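You operate a simulated robot arm through the tools that you are given. There is no shell and no other tool. Be economical: measure what you need, move in short steps, check, and stop when the job is done.

Carry out the task below with a simulated robot arm. There is one attempt and no reset: what you move stays moved.

TASK
Set out maize in the teal bowl and oil in the cream dish.
Fine: each about half full; maize from its tin, oil from the red squeeze bottle; tin and bottle back, lid on the tin. Set down upright: maize tin, red squeeze bottle.

The check looks at the end state, three seconds after you hand in, the way a careful person would. Anything else that was tipped, shoved, dropped, spilled or broken makes it a failure. Lids that push on must go on centred and level and be pressed home; caps that screw on are set level and turned clockwise until they are tight.

THE ROBOT
A 7-joint arm with a two-finger parallel gripper, fixed in place. Base frame: the origin is at the foot of the arm, x ahead of it, y to its left, z up. Units: m, rad, N and s.
With the tool pointing down near the work surface it reaches from about 0.3 to 0.7 m from the base axis. Its first joint turns from -1.152 to 1.152 rad. Payload 1.57 kg.
Tool frame: the origin (TCP) lies between the finger pads and is the grasp point; the fingertips stand 0.03 m ahead of it; z points along the fingers, y is the line along which they close. The gripper opens to 0.11 m. The fingers are 0.024 m wide and 0.012 m thick; the gripper's body (0.048 by 0.112 m) begins 0.078 m behind the TCP.
Orientation is told as [roll, pitch, yaw] about the base's x, y, z axes, in that order, counted from this pose: with the fingers straight down and closing along the base's y, the tool's x points along the base's -x, its y along +y and its z along -z.

THE INTERFACE
- The arm moves only by the tool send_rows. Its argument "plan" is text: rows parted by semicolons, each of 7 numbers parted by spaces: the shift along the base's x, y, z in units of 400 mm (1.0 is 400 mm), then the turn, a rotation vector about the base's x, y, z in units of 60 degrees (1.0 is 60 degrees), then the finger opening in cm, from 0 to 11. In form: x y z rx ry rz jaw; .... A call has 1 to 8 rows; each row is the pose to reach, as a shift and turn from the pose commanded when the call began. A call with a number of a shift or a turn outside -1 to 1 is refused whole. A row lasts 0.2 s, in which the tool goes at most 0.05 m and 0.15 rad; a call with a longer step from one row to the next is refused whole, and so is a gripper value outside its range. Where a pose cannot be reached the arm comes as near as it can. A force on the tool above 40 N (or 10 N above the force at the start of the call, whichever is more), or a blocked arm, ends the call early, and 0.2 s more pass. Each finger travels about 0.108 m/s and halts on what it meets, pressing with about 32 N; the grip force reading is that of the motor and also rises with nothing between the fingers. The clock runs only during rows and for 0.2 s after the last one: add rows that repeat a pose to give the fingers time. The reply holds the time, the measured pose of the TCP, the force on the tool along the base axes, the opening and the grip force, in the units named above and with some noise, with the torque about the TCP (base axes, N m) and any sound that the robot's microphone picked up.
- Cameras (640 x 400 px; columns grow to the right, rows downward): "scene" is fixed at [0.1717, -0.3926, 1.4147]; the picture's right is [0.75, -0.66, 0.00], its down [-0.30, -0.34, -0.89] and it looks along [0.59, 0.67, -0.46] (base axes); focal length 304 px, centre (320, 200). "wrist" rides on the gripper at [0.07, 0.016, -0.141] in the tool frame; the picture's right is [-0.23, 0.97, 0.00], its down [-0.86, -0.20, -0.48] and it looks along [-0.47, -0.11, 0.88] (tool axes); focal length 222 px, centre (320, 200). There is no depth. A picture from a camera that has moved, and an enlarged one, comes with that camera's place and axes in the base frame and with its lens.
- snapshot(camera): a new picture of that camera. No time passes.
- close_up(camera, box): a new picture of the part [left, top, right, bottom] of that camera's present view, enlarged. No time passes.
- job_done(): hands the job in; it is judged then, once.

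Go step by step. Nothing tells you positions but the pictures and the camera data: compare them with the known pose of the tool, close in by small moves and look again before you grip or let go. The budget is 120 turns and 64 pictures, counting those below and the enlarged ones. Unless the task says otherwise, let go and move clear before handing in, and close with one line.

The tools are called after ">>>" by a JSON object that holds its "op" and its "data". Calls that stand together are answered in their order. send_rows: Moves the arm, as the interface text tells. Its arguments: {"type":"object","properties":{"plan":{"type":"string"}},"required":["plan"]} The other tools are called the same way: snapshot (camera) takes a picture; close_up (camera, box) takes an enlarged picture of a part of a camera's view; job_done () hands the job in.

At the start:

```text
time: 0.0
position: [0.3789, 0.0052, 1.2521]
ee_rot: [0.0, -0.001, 0.001]
force: [-0.2, -0.5, 0.9]
moment: [0.0, 0.0, -0.01]
width: 0.1103
grasp_force: 0.2
```

scene: 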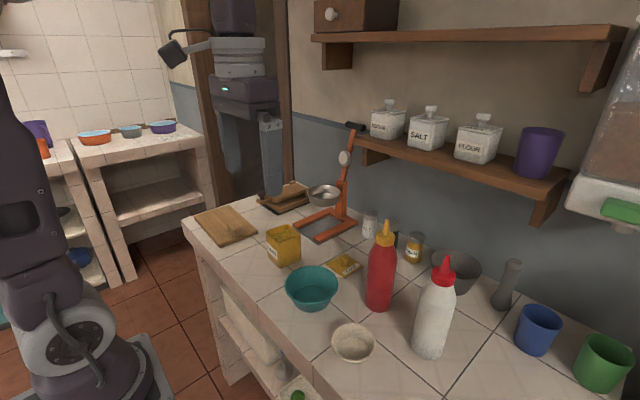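
wrist: 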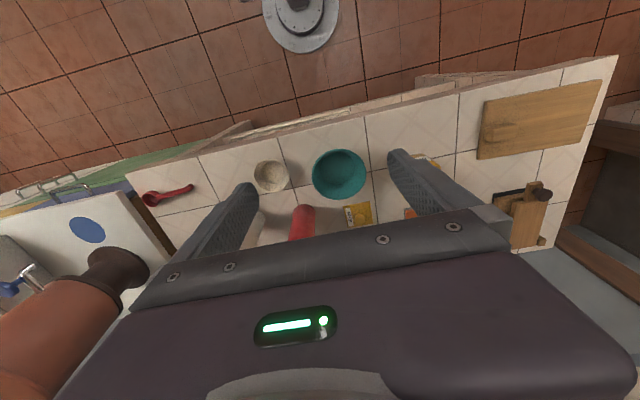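

I see the counter with a yellow tin (open, lid lying beside it), teal bowl, cream dish, red and white squeeze bottles. I'll look closer before moving.

>>> {"op": "close_up", "data": {"camera": "scene", "box": [180, 170, 400, 310]}}

>>> {"op": "close_up", "data": {"camera": "scene", "box": [280, 210, 500, 370]}}

>>> {"op": "close_up", "data": {"camera": "wrist", "box": [220, 120, 520, 260]}}

```text
2.86 times, centred on (290, 240) of scene
camera zoom: at [0.1717, -0.3926, 1.4147], right [0.75, -0.66, 0.0], down [-0.3, -0.34, -0.89], along [0.59, 0.67, -0.46], focal length 867 px, centre (406, 86)
```

zoom: 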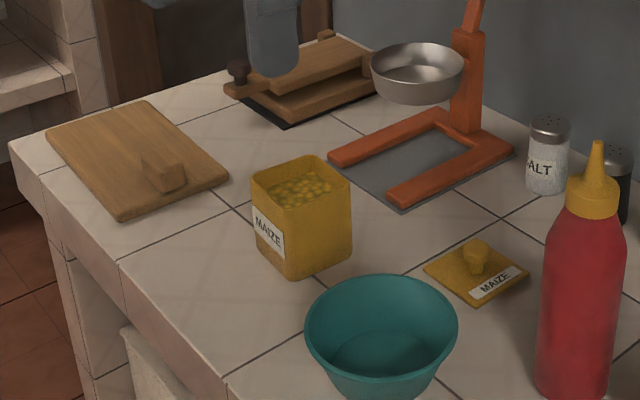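

```text
2.50 times, centred on (390, 290) of scene
camera zoom: at [0.1717, -0.3926, 1.4147], right [0.75, -0.66, 0.0], down [-0.3, -0.34, -0.89], along [0.59, 0.67, -0.46], focal length 759 px, centre (145, -25)
```

zoom: 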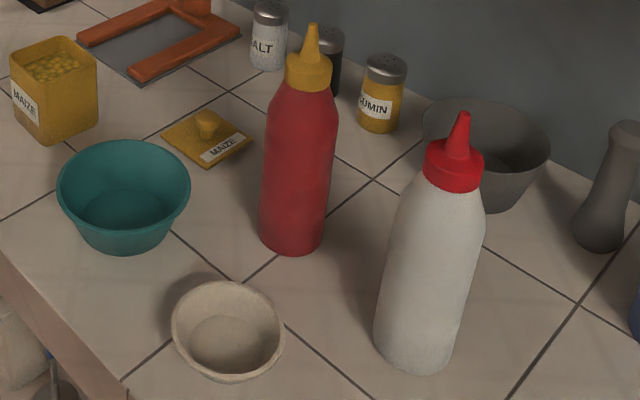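

```text
2.13 times, centred on (370, 190) of wrist
camera zoom: at [0.3092, 0.0231, 1.3924], right [0.23, 0.97, 0.0], down [0.86, -0.2, 0.48], along [0.47, -0.11, -0.88], focal length 474 px, centre (213, 221)
```

zoom: 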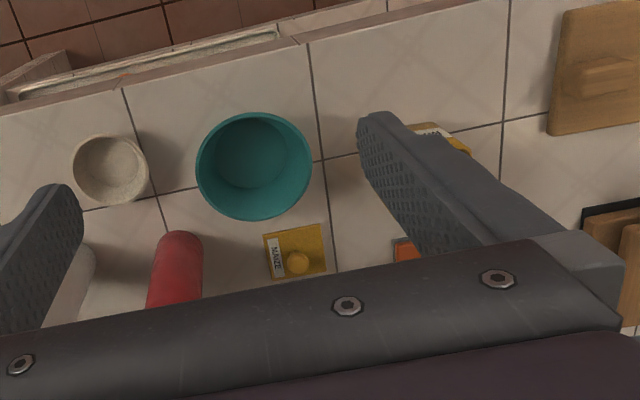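

The counter is at about z≈0.875. I put the tin near (0.556, 0.197), the teal bowl near (0.51, 0.02), the cream dish near (0.485, -0.133), the red bottle near (0.618, -0.09) and the lid near (0.647, 0.05). I'll move to a spot above the tin and look again.

>>> {"op": "send_rows", "data": {"plan": "0.05 0.077 -0.054 0 0 0 11; 0.10 0.154 -0.108 0 0 0 11; 0.15 0.231 -0.162 0 0 0 11; 0.2 0.308 -0.216 0 0 0 11; 0.25 0.385 -0.27 0 0 0 11; 0.3 0.462 -0.32 0 0 0 11"}}

>>> {"op": "snapshot", "data": {"camera": "wrist"}}

>>> {"op": "snapshot", "data": {"camera": "scene"}}

```text
time: 1.4
position: [0.4981, 0.1902, 1.1256]
ee_rot: [-0.001, -0.001, 0.001]
force: [-0.6, 0.3, -0.1]
moment: [0.0, 0.04, 0.01]
width: 0.1101
grasp_force: 0.0
```

```text
58 pictures are left
camera wrist: at [0.4292, 0.2075, 1.2652], right [0.23, 0.97, 0.0], down [0.86, -0.2, 0.48], along [0.47, -0.11, -0.88], focal length 222 px, centre (320, 200)
```

wrist: 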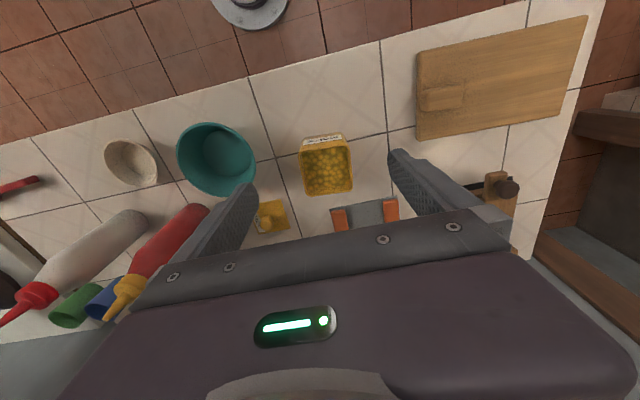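

```text
57 pictures are left
```

scene: 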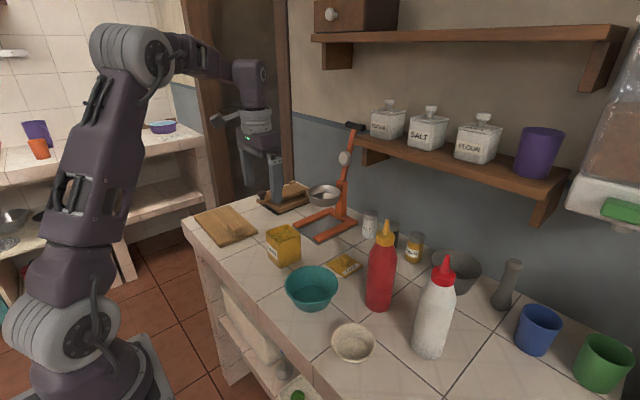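

>>> {"op": "close_up", "data": {"camera": "wrist", "box": [230, 110, 390, 250]}}

>>> {"op": "close_up", "data": {"camera": "scene", "box": [240, 200, 360, 290]}}

```text
2.86 times, centred on (310, 180) of wrist
camera zoom: at [0.4292, 0.2075, 1.2652], right [0.23, 0.97, 0.0], down [0.86, -0.2, 0.48], along [0.47, -0.11, -0.88], focal length 635 px, centre (349, 257)
```

zoom: 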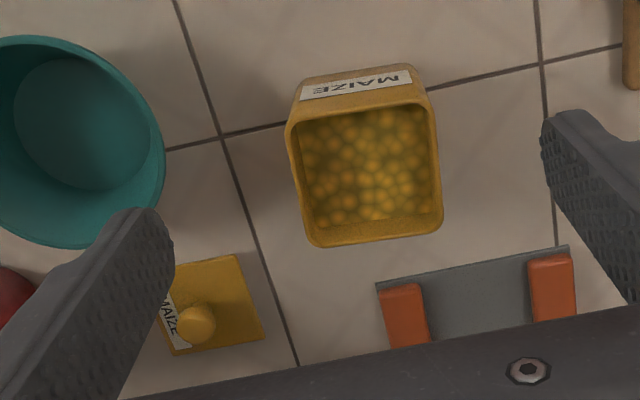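

```text
4.44 times, centred on (300, 245) of scene
camera zoom: at [0.1717, -0.3926, 1.4147], right [0.75, -0.66, 0.0], down [-0.3, -0.34, -0.89], along [0.59, 0.67, -0.46], focal length 1349 px, centre (409, 0)
```

zoom: 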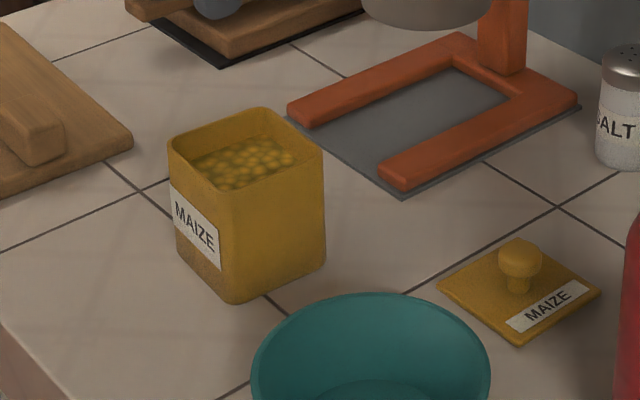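

The tin's rim sits at about z 0.95, its centre is near (0.5525, 0.189), its side is 0.073, and its yaw is about -3°. I'll come down over it with the fingers on its ±y faces.

>>> {"op": "send_rows", "data": {"plan": "0.07 -0.001 -0.06 0 0 -0.03 11; 0.135 -0.002 -0.13 0 0 -0.055 11; 0.135 -0.002 -0.24 0 0 -0.055 11; 0.135 -0.002 -0.34 0 0 -0.055 11; 0.135 -0.002 -0.42 0 0 -0.055 11; 0.135 -0.002 -0.46 0 0 -0.055 11"}}

>>> {"op": "close_up", "data": {"camera": "scene", "box": [220, 150, 380, 290]}}

>>> {"op": "snapshot", "data": {"camera": "wrist"}}

```text
time: 2.8
position: [0.5541, 0.19, 0.942]
ee_rot: [0.0, 0.0, -0.057]
force: [0.6, -0.5, -0.2]
moment: [0.02, -0.03, -0.03]
width: 0.1101
grasp_force: 0.1
```

```text
2.86 times, centred on (300, 220) of scene
camera zoom: at [0.1717, -0.3926, 1.4147], right [0.75, -0.66, 0.0], down [-0.3, -0.34, -0.89], along [0.59, 0.67, -0.46], focal length 867 px, centre (377, 143)
```

zoom: 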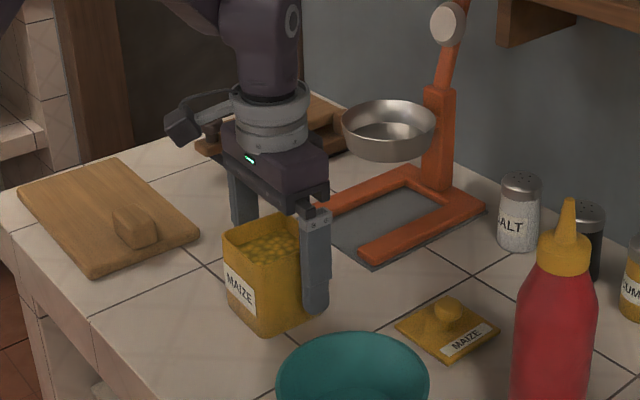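

```text
53 pictures are left
camera wrist: at [0.4869, 0.2103, 1.0813], right [0.28, 0.96, 0.0], down [0.84, -0.25, 0.48], along [0.46, -0.14, -0.88], focal length 222 px, centre (320, 200)
```

wrist: 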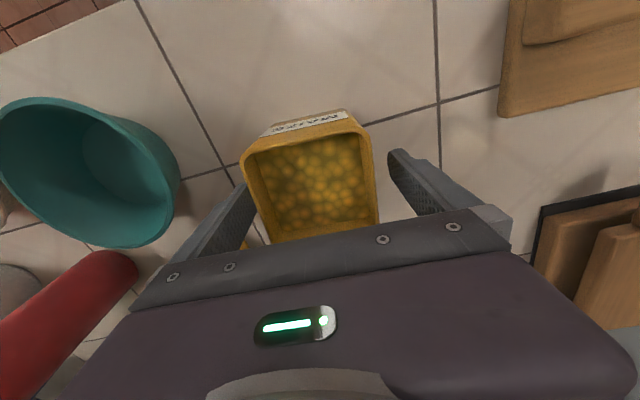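

The tin is between the fingers, so I'll lower a little more and close.

>>> {"op": "send_rows", "data": {"plan": "0 0 -0.025 0 0 0 11; 0 0 -0.045 0 0 0 11; 0 0 -0.045 0 0 0 9; 0 0 -0.045 0 0 0 7.8; 0 0 -0.045 0 0 0 7; 0 0 -0.045 0 0 0 6; 0 0 -0.045 0 0 0 6"}}

```text
time: 4.4
position: [0.5539, 0.1902, 0.9245]
ee_rot: [0.002, 0.0, -0.057]
force: [-0.5, -1.1, -0.5]
moment: [-0.07, -0.02, -0.01]
width: 0.0738
grasp_force: 32.0
```

The tin is gripped, 0.0738 wide. I'll lift it and carry it over to the bowl.

>>> {"op": "send_rows", "data": {"plan": "0 0 0.07 0 0 0 6; 0 0 0.17 0 0 0 6; 0 -0.03 0.26 0 0 0 6; 0 -0.12 0.3 0 0 0 6; 0 -0.22 0.3 0 0 0 6; 0 -0.32 0.3 0 0 0 6; 0 -0.40 0.3 0 0 0 6; 0 -0.425 0.3 0 0 0 6"}}

>>> {"op": "snapshot", "data": {"camera": "scene"}}

```text
time: 6.2
position: [0.5529, 0.0216, 1.0431]
ee_rot: [0.0, 0.0, -0.057]
force: [-0.1, -0.2, -3.6]
moment: [-0.04, -0.04, 0.01]
width: 0.0736
grasp_force: 32.0
```

```text
52 pictures are left
```

scene: 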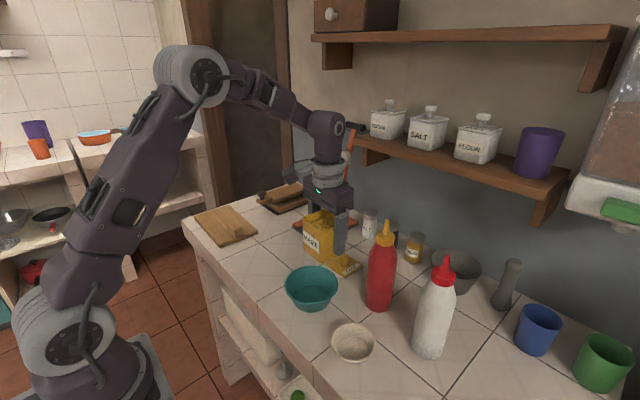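

The load reads 3.6 N, which gives me a way to track the pour. I'll tilt partway towards -x.

>>> {"op": "send_rows", "data": {"plan": "0 0 0 0 -0.13 0 6; 0 0 0 0 -0.26 0 6; 0 0 0 0 -0.39 0 6; 0 0 0 0 -0.52 0 6; 0 0 0 0 -0.65 0 6"}}

>>> {"op": "snapshot", "data": {"camera": "wrist"}}

>>> {"op": "snapshot", "data": {"camera": "scene"}}

```text
time: 7.4
position: [0.5515, 0.0183, 1.043]
ee_rot: [0.047, -0.679, -0.075]
force: [0.2, -0.7, -3.2]
moment: [-0.04, 0.01, 0.01]
width: 0.0736
grasp_force: 31.9
```

```text
51 pictures are left
camera wrist: at [0.4097, 0.0403, 1.1072], right [0.22, 0.96, 0.18], down [0.35, -0.25, 0.9], along [0.91, -0.14, -0.39], focal length 222 px, centre (320, 200)
```

wrist: 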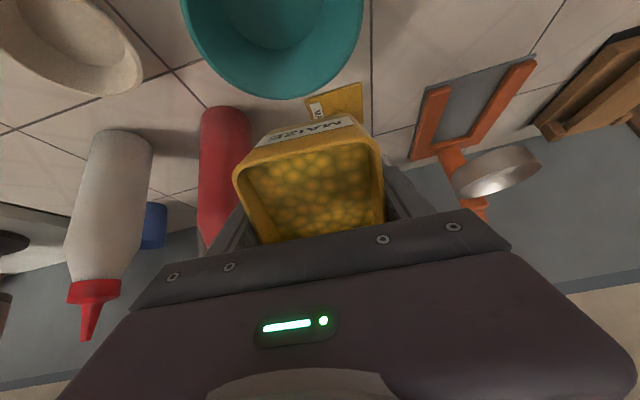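

```text
50 pictures are left
```

scene: 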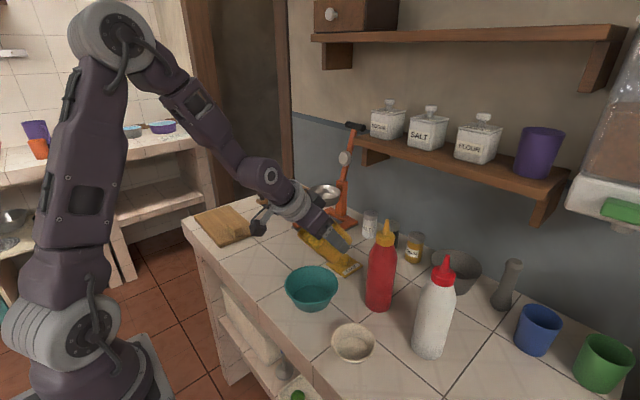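

Nothing is flowing yet. The lip is about over the bowl, so I'll keep tilting in steps and watch the weight.

>>> {"op": "send_rows", "data": {"plan": "0.01 0 0 0 -0.1 0 6; 0.02 0 0 0 -0.2 0 6; 0.02 0 0 0 -0.27 0 6; 0.02 0 0 0 -0.27 0 6; 0.02 0 0 0 -0.27 0 6"}}

>>> {"op": "close_up", "data": {"camera": "scene", "box": [240, 190, 400, 320]}}

```text
time: 8.6
position: [0.5605, 0.0202, 1.0431]
ee_rot: [0.082, -0.962, -0.1]
force: [0.3, 0.1, -2.9]
moment: [-0.02, 0.04, 0.0]
width: 0.074
grasp_force: 32.2
```

```text
3.08 times, centred on (320, 255) of scene
camera zoom: at [0.1717, -0.3926, 1.4147], right [0.75, -0.66, 0.0], down [-0.3, -0.34, -0.89], along [0.59, 0.67, -0.46], focal length 934 px, centre (320, 31)
```

zoom: 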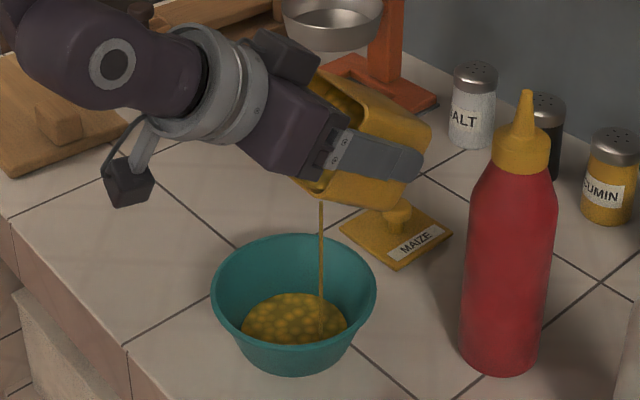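

It's flowing and landing in the bowl, towards its right side. I'll shift slightly towards -x and hold.

>>> {"op": "send_rows", "data": {"plan": "-0.02 0 0 0 0 0 6; -0.03 0 0 0 0 0 6"}}

>>> {"op": "close_up", "data": {"camera": "scene", "box": [240, 190, 400, 320]}}

```text
time: 9.2
position: [0.549, 0.0205, 1.0414]
ee_rot: [0.082, -0.959, -0.101]
force: [0.1, 0.1, -3.1]
moment: [-0.03, 0.02, -0.01]
width: 0.074
grasp_force: 32.3
```

```text
3.08 times, centred on (320, 255) of scene
camera zoom: at [0.1717, -0.3926, 1.4147], right [0.75, -0.66, 0.0], down [-0.3, -0.34, -0.89], along [0.59, 0.67, -0.46], focal length 934 px, centre (320, 31)
```

zoom: 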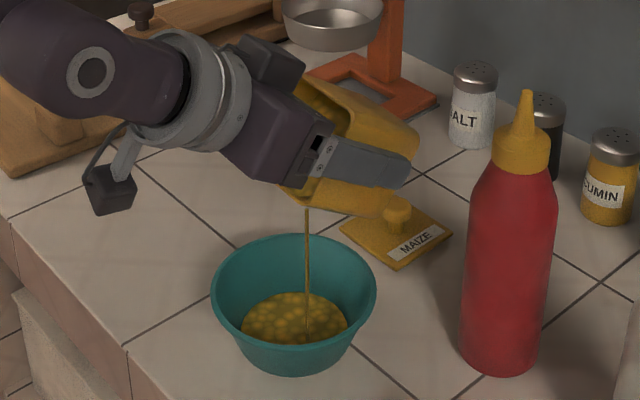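

The flow has slowed to a trickle, so I'll tilt about 5° more.

>>> {"op": "send_rows", "data": {"plan": "0 0 0 0 -0.08 0 6; 0 0 0 0 -0.08 0 6"}}

>>> {"op": "close_up", "data": {"camera": "scene", "box": [240, 190, 400, 320]}}

```text
time: 9.8
position: [0.5474, 0.0204, 1.0429]
ee_rot: [0.098, -1.043, -0.115]
force: [0.0, 0.2, -3.2]
moment: [0.01, 0.03, 0.03]
width: 0.0739
grasp_force: 32.0
```

```text
3.08 times, centred on (320, 255) of scene
camera zoom: at [0.1717, -0.3926, 1.4147], right [0.75, -0.66, 0.0], down [-0.3, -0.34, -0.89], along [0.59, 0.67, -0.46], focal length 934 px, centre (320, 31)
```

zoom: 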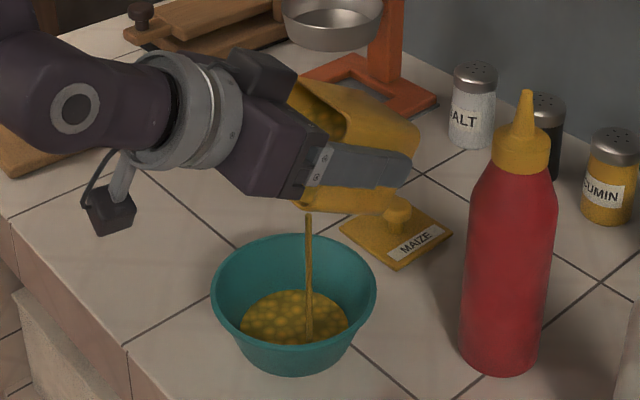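

The bowl holds only a shallow layer so far. I'll hold longer at this angle.

>>> {"op": "send_rows", "data": {"plan": "0 0 0 0 -0.04 0 6; 0 0 0 0 -0.08 0 6; 0 0 0 0 -0.08 0 6; 0 0 0 0 -0.08 0 6"}}

>>> {"op": "close_up", "data": {"camera": "scene", "box": [240, 190, 400, 320]}}

```text
time: 10.8
position: [0.5477, 0.0203, 1.0431]
ee_rot: [0.122, -1.128, -0.135]
force: [-0.6, -0.8, -2.1]
moment: [-0.02, 0.04, -0.02]
width: 0.0738
grasp_force: 31.8
```

```text
3.08 times, centred on (320, 255) of scene
camera zoom: at [0.1717, -0.3926, 1.4147], right [0.75, -0.66, 0.0], down [-0.3, -0.34, -0.89], along [0.59, 0.67, -0.46], focal length 934 px, centre (320, 31)
```

zoom: 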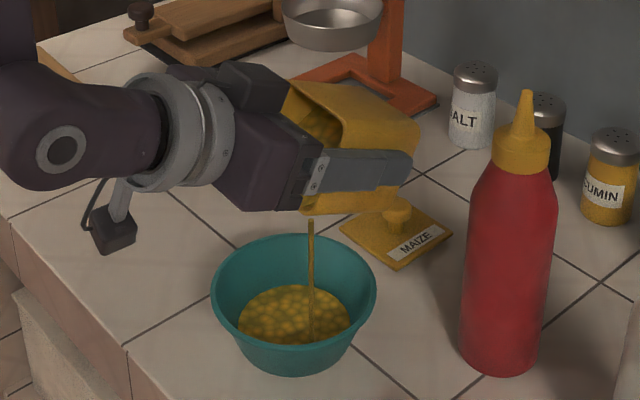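

The level is rising. I'll zoom in to judge it.

>>> {"op": "close_up", "data": {"camera": "scene", "box": [280, 260, 344, 316]}}

```text
7.14 times, centred on (312, 288) of scene
camera zoom: at [0.1717, -0.3926, 1.4147], right [0.75, -0.66, 0.0], down [-0.3, -0.34, -0.89], along [0.59, 0.67, -0.46], focal length 2168 px, centre (377, -429)
```

zoom: 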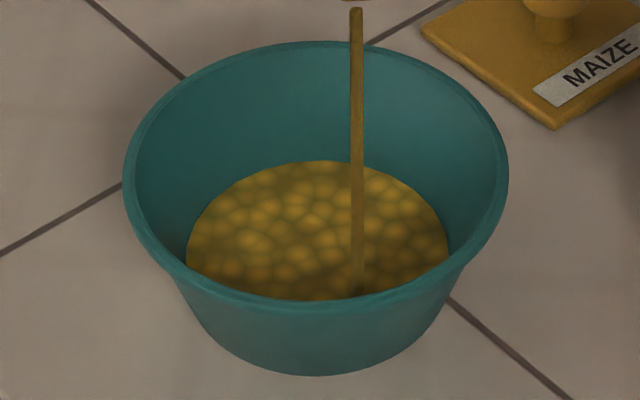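

The level is about 30% of the depth. I'll keep pouring.

>>> {"op": "send_rows", "data": {"plan": "0 0 0 0 -0.06 0 6; 0 0 0 0 -0.12 0 6; 0 0 0 0 -0.12 0 6; 0 0 0 0 -0.12 0 6; 0 0 0 0 -0.12 0 6"}}

>>> {"op": "close_up", "data": {"camera": "scene", "box": [280, 260, 344, 316]}}

```text
time: 12.0
position: [0.5454, 0.0233, 1.0338]
ee_rot: [0.107, -1.135, -0.103]
force: [-0.7, -1.1, -3.0]
moment: [0.0, 0.02, 0.0]
width: 0.0737
grasp_force: 31.9
out of reach, approached as far as the arm can: row 1, 2, 3, 4, 5
```

```text
7.14 times, centred on (312, 288) of scene
camera zoom: at [0.1717, -0.3926, 1.4147], right [0.75, -0.66, 0.0], down [-0.3, -0.34, -0.89], along [0.59, 0.67, -0.46], focal length 2168 px, centre (377, -429)
```

zoom: 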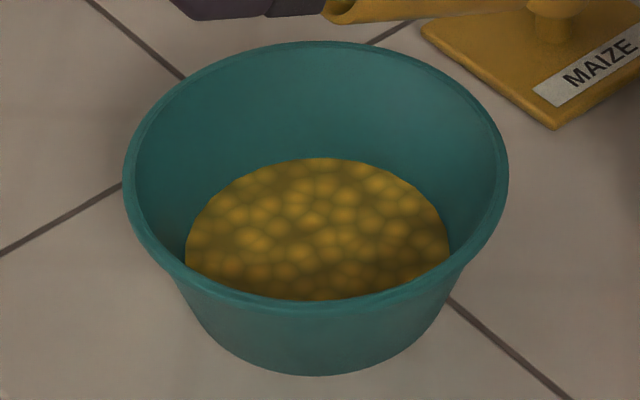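

The arm can't tilt further at this pose: the wrist is at its limit. I'll raise it a little, which flattens the forearm, and then tilt more.

>>> {"op": "send_rows", "data": {"plan": "0 0 0.08 0 0 0 6; 0 0 0.16 0 0 0 6; 0 0 0.16 0 -0.06 0 6; 0 0 0.16 0 -0.1 0 6; 0 0 0.16 0 -0.1 0 6"}}

>>> {"op": "close_up", "data": {"camera": "scene", "box": [230, 180, 400, 320]}}

```text
time: 13.2
position: [0.5477, 0.0245, 1.0975]
ee_rot: [0.141, -1.24, -0.137]
force: [0.1, 0.3, -2.0]
moment: [-0.03, 0.05, 0.01]
width: 0.0737
grasp_force: 31.7
```

```text
2.86 times, centred on (315, 250) of scene
camera zoom: at [0.1717, -0.3926, 1.4147], right [0.75, -0.66, 0.0], down [-0.3, -0.34, -0.89], along [0.59, 0.67, -0.46], focal length 867 px, centre (334, 57)
```

zoom: 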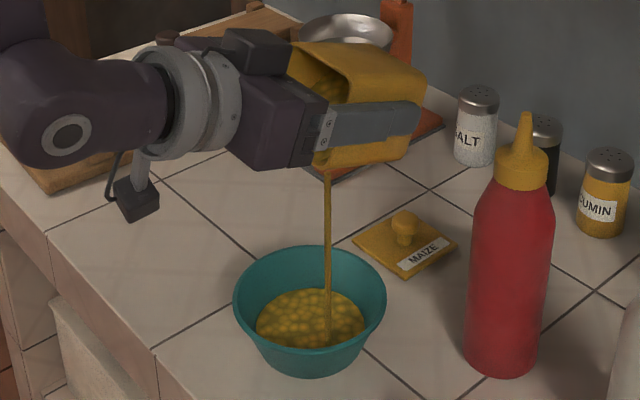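

The tilt works here and it's flowing. I'll shift slightly towards -x and continue.

>>> {"op": "send_rows", "data": {"plan": "-0.015 0 0.02 0 -0.04 0 6; -0.02 0 0.04 0 -0.08 0 6; -0.02 0 0.04 0 -0.08 0 6; -0.02 0 0.04 0 -0.08 0 6; -0.02 0 0.04 0 -0.08 0 6"}}

>>> {"op": "close_up", "data": {"camera": "scene", "box": [280, 260, 344, 316]}}

```text
time: 14.4
position: [0.5476, 0.0224, 1.0965]
ee_rot: [0.138, -1.24, -0.138]
force: [-1.0, 0.1, -2.7]
moment: [-0.01, 0.02, 0.01]
width: 0.0739
grasp_force: 32.5
out of reach, approached as far as the arm can: row 1, 2, 3, 4, 5
```

```text
7.14 times, centred on (312, 288) of scene
camera zoom: at [0.1717, -0.3926, 1.4147], right [0.75, -0.66, 0.0], down [-0.3, -0.34, -0.89], along [0.59, 0.67, -0.46], focal length 2168 px, centre (377, -429)
```

zoom: 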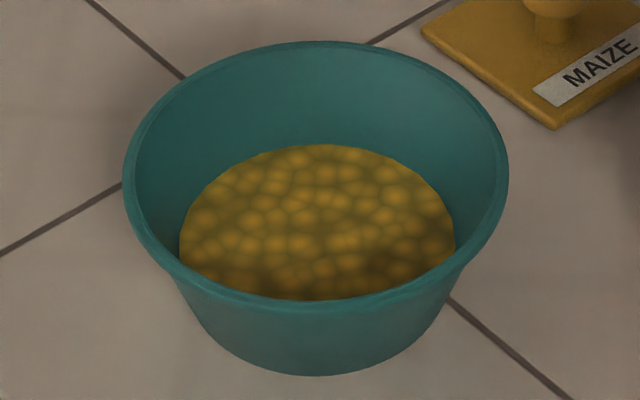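

The level is about 40%. I'll raise and tilt a bit more.

>>> {"op": "send_rows", "data": {"plan": "0 0 0.08 0 0 0 6; 0 0 0.15 0 0 0 6; 0 0 0.15 0 -0.05 0 6; 0 0 0.15 0 -0.1 0 6; 0 0 0.15 0 -0.1 0 6; 0 0 0.15 0 -0.1 0 6"}}

>>> {"op": "close_up", "data": {"camera": "scene", "box": [280, 260, 344, 316]}}

```text
time: 15.8
position: [0.5474, 0.0242, 1.157]
ee_rot: [0.203, -1.343, -0.198]
force: [-0.7, -0.1, -2.6]
moment: [0.02, -0.01, 0.0]
width: 0.0736
grasp_force: 31.9
```

```text
7.14 times, centred on (312, 288) of scene
camera zoom: at [0.1717, -0.3926, 1.4147], right [0.75, -0.66, 0.0], down [-0.3, -0.34, -0.89], along [0.59, 0.67, -0.46], focal length 2168 px, centre (377, -429)
```

zoom: 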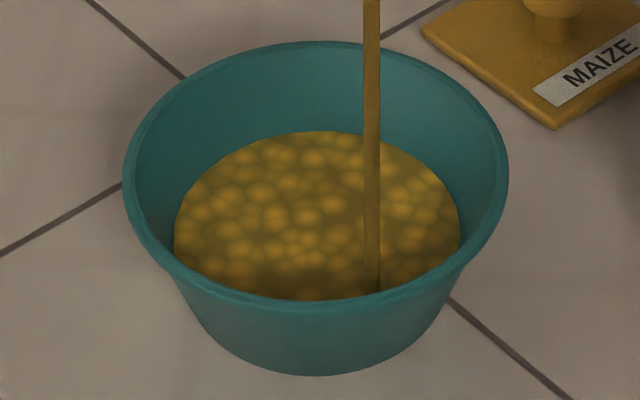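

It's about half full. I'll tilt back now.

>>> {"op": "send_rows", "data": {"plan": "0 0 0 0 0.14 0 6; 0 0 0 0 0.28 0 6; 0 0 0 0 0.42 0 6; 0 0 0 0 0.56 0 6; 0 0 0 0 0.7 0 6; 0 0 0 0 0.84 0 6; 0 0 0 0 0.98 0 6"}}

>>> {"op": "close_up", "data": {"camera": "scene", "box": [260, 240, 364, 316]}}

```text
time: 17.4
position: [0.5483, 0.0245, 1.156]
ee_rot: [0.026, -0.32, -0.047]
force: [-0.9, -0.2, -2.2]
moment: [0.01, 0.03, -0.05]
width: 0.0736
grasp_force: 31.7
out of reach, approached as far as the arm can: row 3, 4
```

```text
5.26 times, centred on (312, 278) of scene
camera zoom: at [0.1717, -0.3926, 1.4147], right [0.75, -0.66, 0.0], down [-0.3, -0.34, -0.89], along [0.59, 0.67, -0.46], focal length 1597 px, centre (362, -210)
```

zoom: 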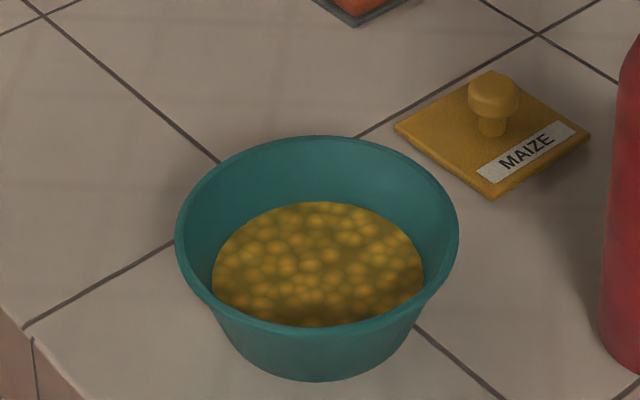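

The bowl is half full and nothing spilled. I'll level the tin and carry it back.

>>> {"op": "send_rows", "data": {"plan": "0 0.05 0 0 0.1 0 6; 0.005 0.13 0 0 0.2 0 6; 0.01 0.22 0 0 0.306 0 6; 0.014 0.31 0 0 0.306 0 6; 0.014 0.38 0 0 0.306 0 6; 0.014 0.414 0 0 0.306 0 6; 0.014 0.414 0 0 0.306 0 6"}}

```text
time: 19.0
position: [0.5534, 0.1886, 1.1564]
ee_rot: [0.009, -0.001, -0.044]
force: [0.5, 0.0, -2.6]
moment: [0.05, -0.03, 0.03]
width: 0.0739
grasp_force: 32.0
```

>>> {"op": "send_rows", "data": {"plan": "0 0.003 -0.1 -0.004 0 -0.006 6; 0.002 0.004 -0.22 -0.0086 0 -0.0124 6; 0.002 0.004 -0.33 -0.0086 0 -0.0124 6; 0.002 0.004 -0.44 -0.0086 0 -0.0124 6; 0.002 0.004 -0.52 -0.0086 0 -0.0124 6; 0.002 0.004 -0.555 -0.0086 0 -0.0124 6; 0.002 0.004 -0.57 -0.0086 0 -0.0124 6"}}

>>> {"op": "close_up", "data": {"camera": "scene", "box": [240, 200, 360, 290]}}

```text
time: 20.6
position: [0.5553, 0.1895, 0.9287]
ee_rot: [0.0, 0.0, -0.058]
force: [-0.5, 0.4, -2.3]
moment: [-0.04, -0.01, 0.03]
width: 0.0737
grasp_force: 32.2
```

```text
4.44 times, centred on (300, 245) of scene
camera zoom: at [0.1717, -0.3926, 1.4147], right [0.75, -0.66, 0.0], down [-0.3, -0.34, -0.89], along [0.59, 0.67, -0.46], focal length 1349 px, centre (409, 0)
```

zoom: 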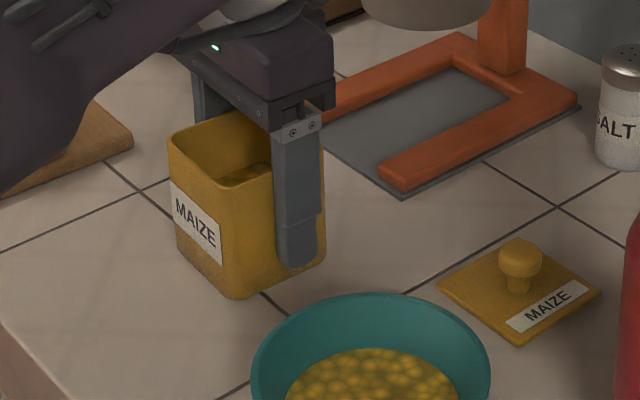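

The tin is a few mm above the counter. I'll ease it down to contact.

>>> {"op": "send_rows", "data": {"plan": "0 0 -0.005 0 0 0 6; 0 0 -0.01 0 0 0 6; 0 0 -0.01 0 0 0 6"}}

```text
time: 21.4
position: [0.555, 0.1898, 0.9261]
ee_rot: [0.0, -0.001, -0.058]
force: [2.3, -2.1, 25.9]
moment: [-1.06, 0.05, 0.19]
width: 0.0738
grasp_force: 31.7
```

It's in contact. I'll back off a hair, then open and rise.

>>> {"op": "send_rows", "data": {"plan": "0 0 0.003 0 0 0 6; 0 0 0.003 0 0 0 7.6; 0 0 0.003 0 0 0 9; 0 0 0.003 0 0 0 11; 0 0 0.003 0 0 0 11; 0 0 0.06 0 0 0 11; 0 0 0.16 0 0 0 11; 0 0 0.28 0 0 0 11"}}

>>> {"op": "snapshot", "data": {"camera": "wrist"}}

>>> {"op": "close_up", "data": {"camera": "scene", "box": [240, 200, 360, 290]}}

```text
time: 23.2
position: [0.5563, 0.1914, 1.0349]
ee_rot: [0.002, 0.0, -0.056]
force: [-1.1, 0.5, 0.7]
moment: [-0.04, -0.02, -0.04]
width: 0.11
grasp_force: 0.1
```

```text
38 pictures are left
camera wrist: at [0.4881, 0.2115, 1.1755], right [0.28, 0.96, 0.0], down [0.84, -0.25, 0.48], along [0.46, -0.13, -0.88], focal length 222 px, centre (320, 200)
```

wrist: 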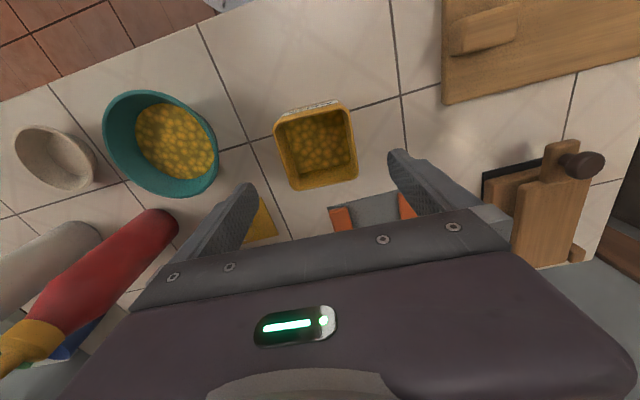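

```text
4.44 times, centred on (300, 245) of scene
camera zoom: at [0.1717, -0.3926, 1.4147], right [0.75, -0.66, 0.0], down [-0.3, -0.34, -0.89], along [0.59, 0.67, -0.46], focal length 1349 px, centre (409, 0)
```

zoom: 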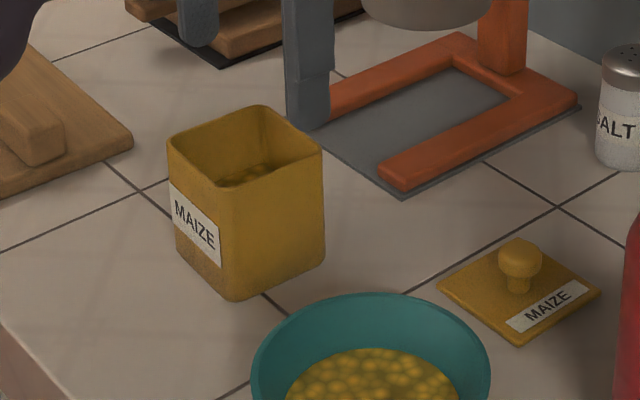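

The tin is upright back in its place. Next is the lid, so I'll move above it for a good look.

>>> {"op": "send_rows", "data": {"plan": "0.04 -0.09 0.03 0 0 0.02 11; 0.08 -0.18 0.06 0 0 0.04 11; 0.12 -0.27 0.06 0 0 0.054 11; 0.15 -0.35 0.06 0 0 0.054 11"}}

>>> {"op": "close_up", "data": {"camera": "wrist", "box": [200, 80, 440, 240]}}

```text
time: 24.2
position: [0.6147, 0.0466, 1.0606]
ee_rot: [0.0, 0.0, 0.0]
force: [0.0, 0.0, -0.2]
moment: [0.03, -0.01, -0.03]
width: 0.1099
grasp_force: 0.1
```

```text
2.50 times, centred on (320, 160) of wrist
camera zoom: at [0.5453, 0.0649, 1.2008], right [0.23, 0.97, 0.0], down [0.86, -0.2, 0.48], along [0.47, -0.11, -0.88], focal length 555 px, centre (320, 300)
```

zoom: 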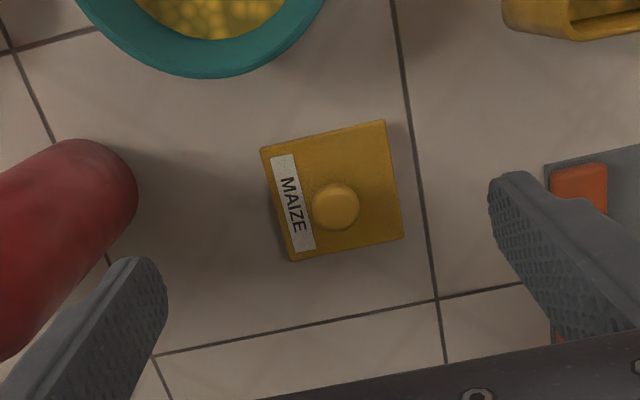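

The lid is square and about 0.072 wide, centred at (0.647, 0.050) with yaw near 0. The knob top is at z≈0.906. I'll descend over the knob.

>>> {"op": "send_rows", "data": {"plan": "0.04 0.004 -0.08 0 0 0 9; 0.0815 0.008 -0.18 0 0 0 7; 0.0815 0.008 -0.26 0 0 0 6; 0.0815 0.008 -0.31 0 0 0 6; 0.0815 0.008 -0.335 0 0 0 6"}}

>>> {"op": "snapshot", "data": {"camera": "wrist"}}

>>> {"op": "close_up", "data": {"camera": "scene", "box": [290, 210, 400, 290]}}

```text
time: 25.4
position: [0.6465, 0.0534, 0.9259]
ee_rot: [0.003, 0.0, -0.003]
force: [-0.9, 0.0, 0.7]
moment: [-0.03, 0.0, 0.01]
width: 0.06
grasp_force: 0.0
```

```text
35 pictures are left
camera wrist: at [0.5779, 0.0689, 1.0662], right [0.23, 0.97, 0.0], down [0.85, -0.2, 0.48], along [0.47, -0.11, -0.88], focal length 222 px, centre (320, 200)
```

wrist: 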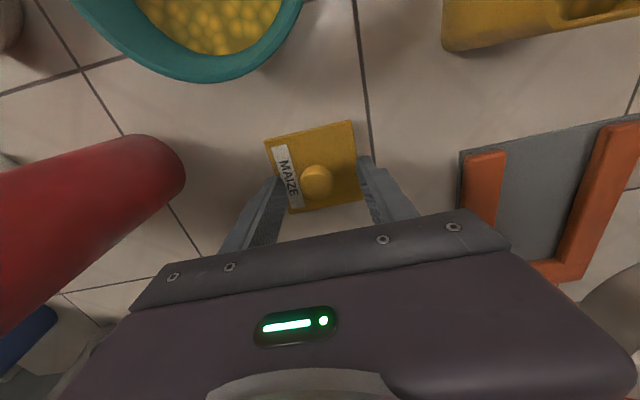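

```text
5.00 times, centred on (345, 250) of scene
camera zoom: at [0.1717, -0.3926, 1.4147], right [0.75, -0.66, 0.0], down [-0.3, -0.34, -0.89], along [0.59, 0.67, -0.46], focal length 1517 px, centre (195, -50)
```

zoom: 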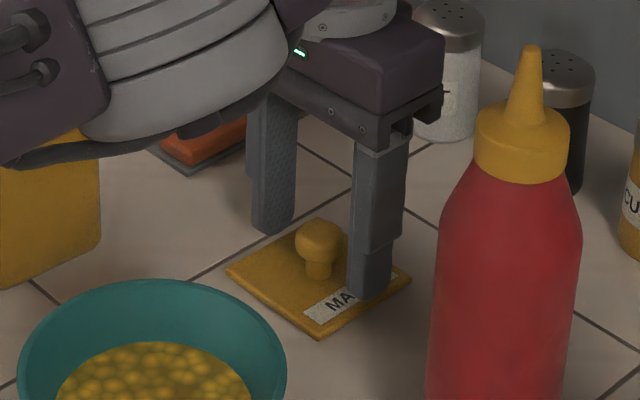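

The knob is between the fingers. I'll lower about 7 mm, centre it, and close.

>>> {"op": "send_rows", "data": {"plan": "0 -0.008 -0.01 0 0 0 6; 0 -0.008 -0.018 0 0 0 6; 0 -0.008 -0.018 0 0 0 4; 0 -0.008 -0.018 0 0 0 3; 0 -0.008 -0.018 0 0 0 2; 0 -0.008 -0.018 0 0 0 1.5; 0 -0.008 -0.018 0 0 0 1.5"}}

```text
time: 27.0
position: [0.6471, 0.0508, 0.9209]
ee_rot: [0.002, -0.001, 0.0]
force: [0.4, 5.0, 10.9]
moment: [-0.03, 0.0, 0.0]
width: 0.0245
grasp_force: 32.1
```

The knob is gripped. I'll lift and carry the lid to a hover above the tin.

>>> {"op": "send_rows", "data": {"plan": "0 0 0.06 0 0 0 1.5; 0 0 0.15 0 0 0 1.5; -0.02 0.02 0.25 0 0 0 1.5; -0.07 0.1 0.31 0 0 -0.02 1.5; -0.13 0.18 0.33 0 0 -0.04 1.5; -0.19 0.27 0.33 0 0 -0.054 1.5; -0.23 0.35 0.33 0 0 -0.054 1.5; -0.23 0.35 0.33 0 0 -0.054 1.5"}}

>>> {"op": "snapshot", "data": {"camera": "wrist"}}

>>> {"op": "close_up", "data": {"camera": "scene", "box": [240, 190, 360, 290]}}

```text
time: 28.8
position: [0.5558, 0.1906, 1.0485]
ee_rot: [0.002, 0.0, -0.057]
force: [0.1, 0.2, -0.2]
moment: [0.01, 0.03, -0.01]
width: 0.0246
grasp_force: 32.0
```

```text
33 pictures are left
camera wrist: at [0.4876, 0.2117, 1.1886], right [0.28, 0.96, 0.0], down [0.84, -0.25, 0.48], along [0.46, -0.13, -0.88], focal length 222 px, centre (320, 200)
```

wrist: 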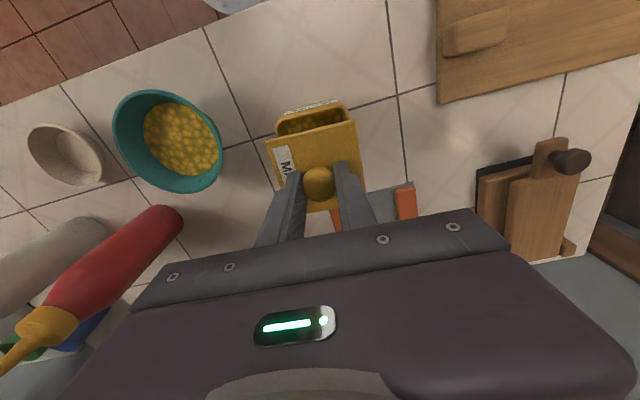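

```text
4.00 times, centred on (300, 240) of scene
camera zoom: at [0.1717, -0.3926, 1.4147], right [0.75, -0.66, 0.0], down [-0.3, -0.34, -0.89], along [0.59, 0.67, -0.46], focal length 1214 px, centre (400, 40)
```

zoom: 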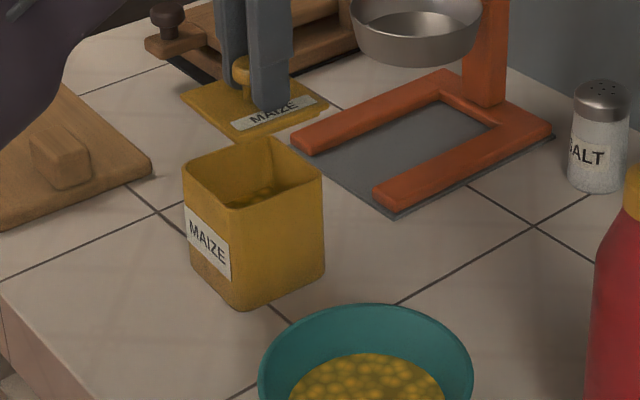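

The alignment looks close. I'll lower to a small gap above the rim and inspect.

>>> {"op": "send_rows", "data": {"plan": "0 0 -0.05 0 0 0 1.5; -0.002 0 -0.09 0 0 0 1.5; -0.002 0 -0.1 0 0 0 1.5"}}

>>> {"op": "close_up", "data": {"camera": "wrist", "box": [240, 80, 400, 220]}}

>>> {"op": "close_up", "data": {"camera": "scene", "box": [260, 200, 330, 270]}}

```text
time: 29.6
position: [0.5536, 0.1919, 1.0104]
ee_rot: [0.001, 0.0, -0.057]
force: [-0.2, -1.1, 0.0]
moment: [0.01, -0.01, -0.04]
width: 0.0246
grasp_force: 31.7
```

```text
2.86 times, centred on (320, 150) of wrist
camera zoom: at [0.4862, 0.2126, 1.1499], right [0.28, 0.96, 0.0], down [0.84, -0.25, 0.48], along [0.46, -0.13, -0.88], focal length 635 px, centre (320, 343)
```

zoom: 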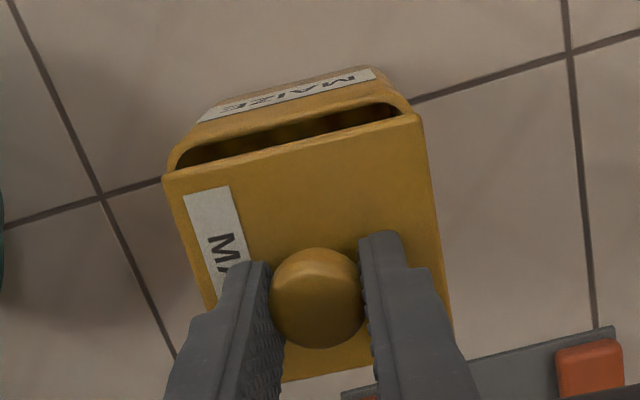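

```text
5.71 times, centred on (295, 235) of scene
camera zoom: at [0.1717, -0.3926, 1.4147], right [0.75, -0.66, 0.0], down [-0.3, -0.34, -0.89], along [0.59, 0.67, -0.46], focal length 1734 px, centre (463, 0)
```

zoom: 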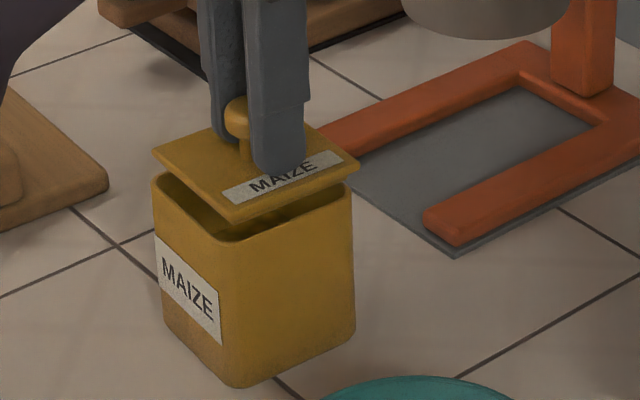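

The lid is aligned to within about a millimetre. I'll lower it slowly to engage.

>>> {"op": "send_rows", "data": {"plan": "0 0 -0.012 0 0 0 1.5; 0 0 -0.024 0 0 0 1.5; 0 0 -0.032 0 0 0 1.5; 0 0 -0.04 0 0 0 1.5; 0 0 -0.046 0 0 0 1.5"}}

>>> {"op": "close_up", "data": {"camera": "scene", "box": [260, 200, 330, 270]}}

```text
time: 30.3
position: [0.5552, 0.192, 1.0045]
ee_rot: [0.004, -0.007, -0.062]
force: [-1.2, -2.9, 10.9]
moment: [-0.19, -0.26, -0.06]
width: 0.0248
grasp_force: 31.6
stopped in row 3: the force on the tool passed its limit at 47 N (the readings are from after the stop); the commanded pose is now the measured one
```

```text
5.71 times, centred on (295, 235) of scene
camera zoom: at [0.1715, -0.3927, 1.4147], right [0.75, -0.66, 0.0], down [-0.3, -0.34, -0.89], along [0.59, 0.67, -0.46], focal length 1734 px, centre (463, 0)
```

zoom: 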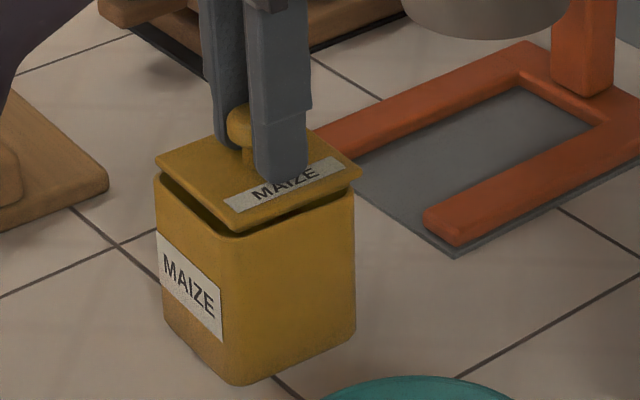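

The lid's plug is catching on the +x/-y side of the rim. The moments and the picture agree that I need to shift about 1.7 mm towards -x and +y. I'll lift, re-level, shift and retry.

>>> {"op": "send_rows", "data": {"plan": "0 0 0.01 -0.004 0.0067 0.005 1.5; -0.0045 0.004 0.01 -0.004 0.0067 0.005 1.5; -0.0045 0.004 0.003 -0.004 0.0067 0.005 1.5; -0.0045 0.004 -0.003 -0.004 0.0067 0.005 1.5; -0.0045 0.004 -0.008 -0.004 0.0067 0.005 1.5; -0.0045 0.004 -0.013 -0.004 0.0067 0.005 1.5"}}

>>> {"op": "close_up", "data": {"camera": "scene", "box": [260, 200, 330, 270]}}

```text
time: 31.5
position: [0.5549, 0.1938, 1.006]
ee_rot: [0.0, -0.007, -0.058]
force: [-1.4, -4.6, 11.1]
moment: [-0.07, -0.28, -0.07]
width: 0.0245
grasp_force: 31.9
stopped in row 6: the force on the tool passed its limit at 45 N (the readings are from after the stop); the commanded pose is now the measured one
```

```text
5.71 times, centred on (295, 235) of scene
camera zoom: at [0.1715, -0.3928, 1.4147], right [0.75, -0.66, 0.0], down [-0.3, -0.34, -0.89], along [0.59, 0.67, -0.46], focal length 1734 px, centre (463, 0)
```

zoom: 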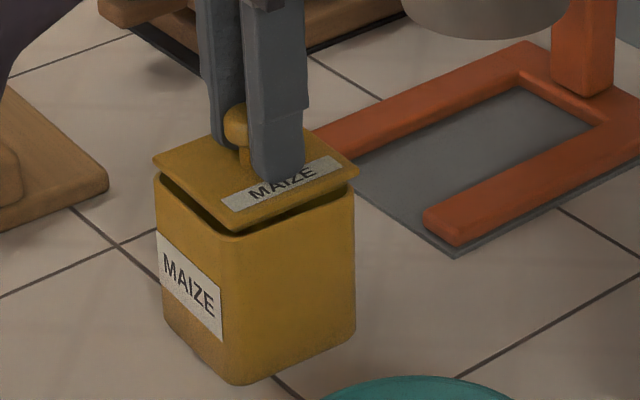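

The y direction is better. The contact is still on the +x side, so I'll shift further towards -x.

>>> {"op": "send_rows", "data": {"plan": "0 0 0.01 0 0.0067 0 1.5; -0.007 -0.001 0.01 0 0.0067 0 1.5; -0.007 -0.001 0 0 0.0067 0 1.5; -0.007 -0.001 -0.006 0 0.0067 0 1.5; -0.007 -0.001 -0.011 0 0.0067 0 1.5; -0.007 -0.001 -0.016 0 0.0067 0 1.5"}}

>>> {"op": "close_up", "data": {"camera": "wrist", "box": [240, 80, 400, 220]}}

```text
time: 32.9
position: [0.5516, 0.1932, 0.9998]
ee_rot: [0.002, -0.001, -0.058]
force: [2.3, -3.8, 35.3]
moment: [-0.14, 0.77, 0.04]
width: 0.0247
grasp_force: 32.1
heard: snap
```

```text
2.86 times, centred on (320, 150) of wrist
camera zoom: at [0.4834, 0.2138, 1.1402], right [0.28, 0.96, 0.0], down [0.84, -0.25, 0.48], along [0.46, -0.13, -0.88], focal length 635 px, centre (320, 343)
```

zoom: 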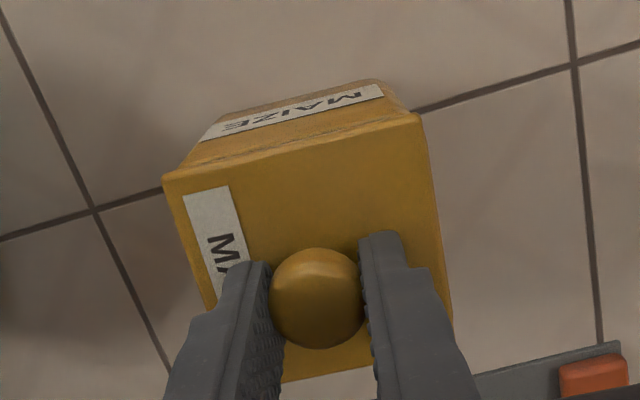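

It snapped. I'll look from the side before releasing.

>>> {"op": "close_up", "data": {"camera": "scene", "box": [260, 200, 330, 270]}}

```text
5.71 times, centred on (295, 235) of scene
camera zoom: at [0.1712, -0.3929, 1.4147], right [0.75, -0.66, 0.0], down [-0.3, -0.34, -0.89], along [0.59, 0.67, -0.46], focal length 1734 px, centre (463, 0)
```

zoom: 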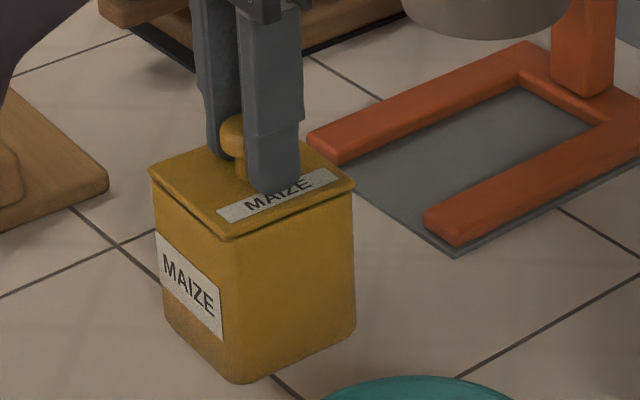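

The lid is seated level. I'll release and rise.

>>> {"op": "send_rows", "data": {"plan": "0 0 0.004 0 0 0 1.8; 0 0 0.004 0 0 0 4; 0 0 0.004 0 0 0 6; 0 0 0.004 0 0 0 6; 0 0 0.07 0 0 0 6; 0 0 0.17 0 0 0 6; 0 0 0.27 0 0 0 6; 0 0 0.37 0 0 0 6"}}

>>> {"op": "close_up", "data": {"camera": "scene", "box": [240, 200, 360, 290]}}

```text
time: 34.7
position: [0.5512, 0.1915, 1.1435]
ee_rot: [0.001, 0.001, -0.058]
force: [-0.4, 0.2, 0.5]
moment: [0.01, 0.0, 0.0]
width: 0.0601
grasp_force: 0.1
```

```text
4.44 times, centred on (300, 245) of scene
camera zoom: at [0.1717, -0.3926, 1.4147], right [0.75, -0.66, 0.0], down [-0.3, -0.34, -0.89], along [0.59, 0.67, -0.46], focal length 1349 px, centre (409, 0)
```

zoom: 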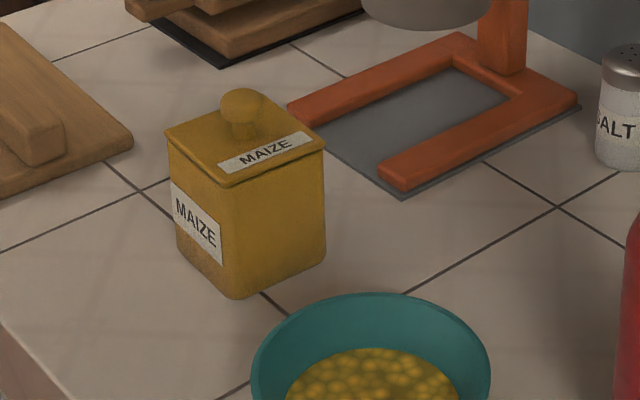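

The maize half is done. Next is the bottle. Before gripping it I'll test in free air how far the wrist can pitch and roll, so the bottle can be tipped over.

>>> {"op": "send_rows", "data": {"plan": "0.01 -0.08 0.03 -0.004 -0.14 0.007 8; 0.02 -0.16 0.06 -0.008 -0.28 0.014 8; 0.03 -0.24 0.09 -0.012 -0.42 0.021 8; 0.04 -0.32 0.12 -0.016 -0.56 0.028 8; 0.05 -0.40 0.14 -0.02 -0.70 0.035 8; 0.06 -0.48 0.14 -0.024 -0.84 0.042 8; 0.07 -0.55 0.14 -0.029 -0.98 0.05 8; 0.07 -0.55 0.14 -0.029 -0.98 0.05 8"}}

```text
time: 36.5
position: [0.58, -0.0262, 1.2017]
ee_rot: [0.002, -1.026, 0.001]
force: [0.5, 0.9, -0.1]
moment: [0.0, 0.0, -0.02]
width: 0.08
grasp_force: 0.0
```

>>> {"op": "send_rows", "data": {"plan": "0 0 0 0.12 0 -0.073 8; 0 0 0 0.24 0 -0.145 8; 0 0 0 0.36 0 -0.218 8; 0 0 0 0.48 0 -0.29 8; 0 0 0 0.6 0 -0.363 8; 0 0 0 0.72 0 -0.435 8; 0 0 0 0.84 0 -0.508 8"}}

>>> {"op": "send_rows", "data": {"plan": "0 0 0 0.12 0 -0.073 8; 0 0 0 0.24 0 -0.145 8; 0 0 0 0.36 0 -0.218 8; 0 0 0 0.48 0 -0.29 8; 0 0 0 0.6 0 -0.363 8; 0 0 0 0.72 0 -0.435 8; 0 0 0 0.84 0 -0.508 8"}}

>>> {"op": "send_rows", "data": {"plan": "0 0 0 0.12 0 -0.073 8; 0 0 0 0.24 0 -0.145 8; 0 0 0 0.36 0 -0.218 8; 0 0 0 0.48 0 -0.29 8; 0 0 0 0.6 0 -0.363 8; 0 0 0 0.72 0 -0.435 8; 0 0 0 0.84 0 -0.508 8"}}

```text
time: 38.1
position: [0.5799, -0.0265, 1.2016]
ee_rot: [0.955, -0.455, -1.266]
force: [0.1, 0.5, 0.8]
moment: [-0.02, -0.02, 0.0]
width: 0.0801
grasp_force: 0.2
```

```text
time: 39.7
position: [0.5788, -0.0255, 1.2034]
ee_rot: [0.972, 0.414, -1.836]
force: [-0.5, 0.2, -0.1]
moment: [0.03, 0.01, 0.03]
width: 0.0801
grasp_force: 0.0
```

```text
time: 41.3
position: [0.5793, -0.0261, 1.2021]
ee_rot: [0.093, 1.027, -3.033]
force: [-0.5, 0.1, -0.1]
moment: [0.0, -0.03, 0.01]
width: 0.08
grasp_force: 0.1
```

The full 180° roll works. Now I'll test how far I can pitch up in this rolled state at dispensing height, clear of everything.

>>> {"op": "send_rows", "data": {"plan": "0.005 0.08 -0.09 0 0 0 8; 0.01 0.16 -0.18 0 0 0 8; 0.012 0.17 -0.25 0 -0.1 0 8; 0.012 0.17 -0.25 0 -0.2 0 8; 0.012 0.17 -0.25 0 -0.3 0 8; 0.012 0.17 -0.25 0 -0.4 0 8; 0.012 0.17 -0.25 0 -0.5 0 8"}}

>>> {"op": "snapshot", "data": {"camera": "wrist"}}

```text
time: 42.9
position: [0.5834, 0.042, 1.1009]
ee_rot: [1.293, 1.511, -1.847]
force: [0.5, 0.4, 0.2]
moment: [0.03, -0.01, -0.02]
width: 0.0801
grasp_force: 0.0
```

```text
24 pictures are left
camera wrist: at [0.4448, 0.0291, 1.1726], right [0.0, -0.99, -0.17], down [-0.49, 0.15, -0.86], along [0.87, 0.08, -0.49], focal length 222 px, centre (320, 200)
```

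wrist: 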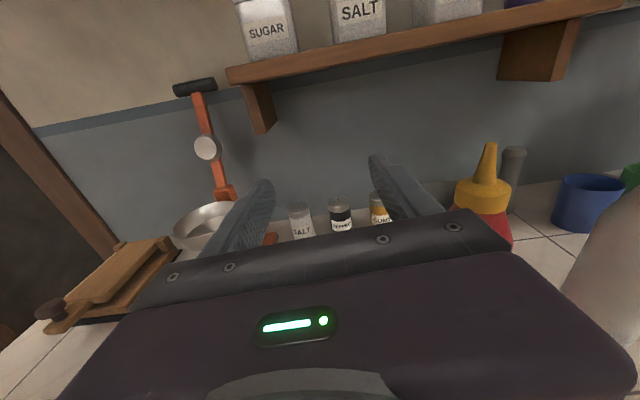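

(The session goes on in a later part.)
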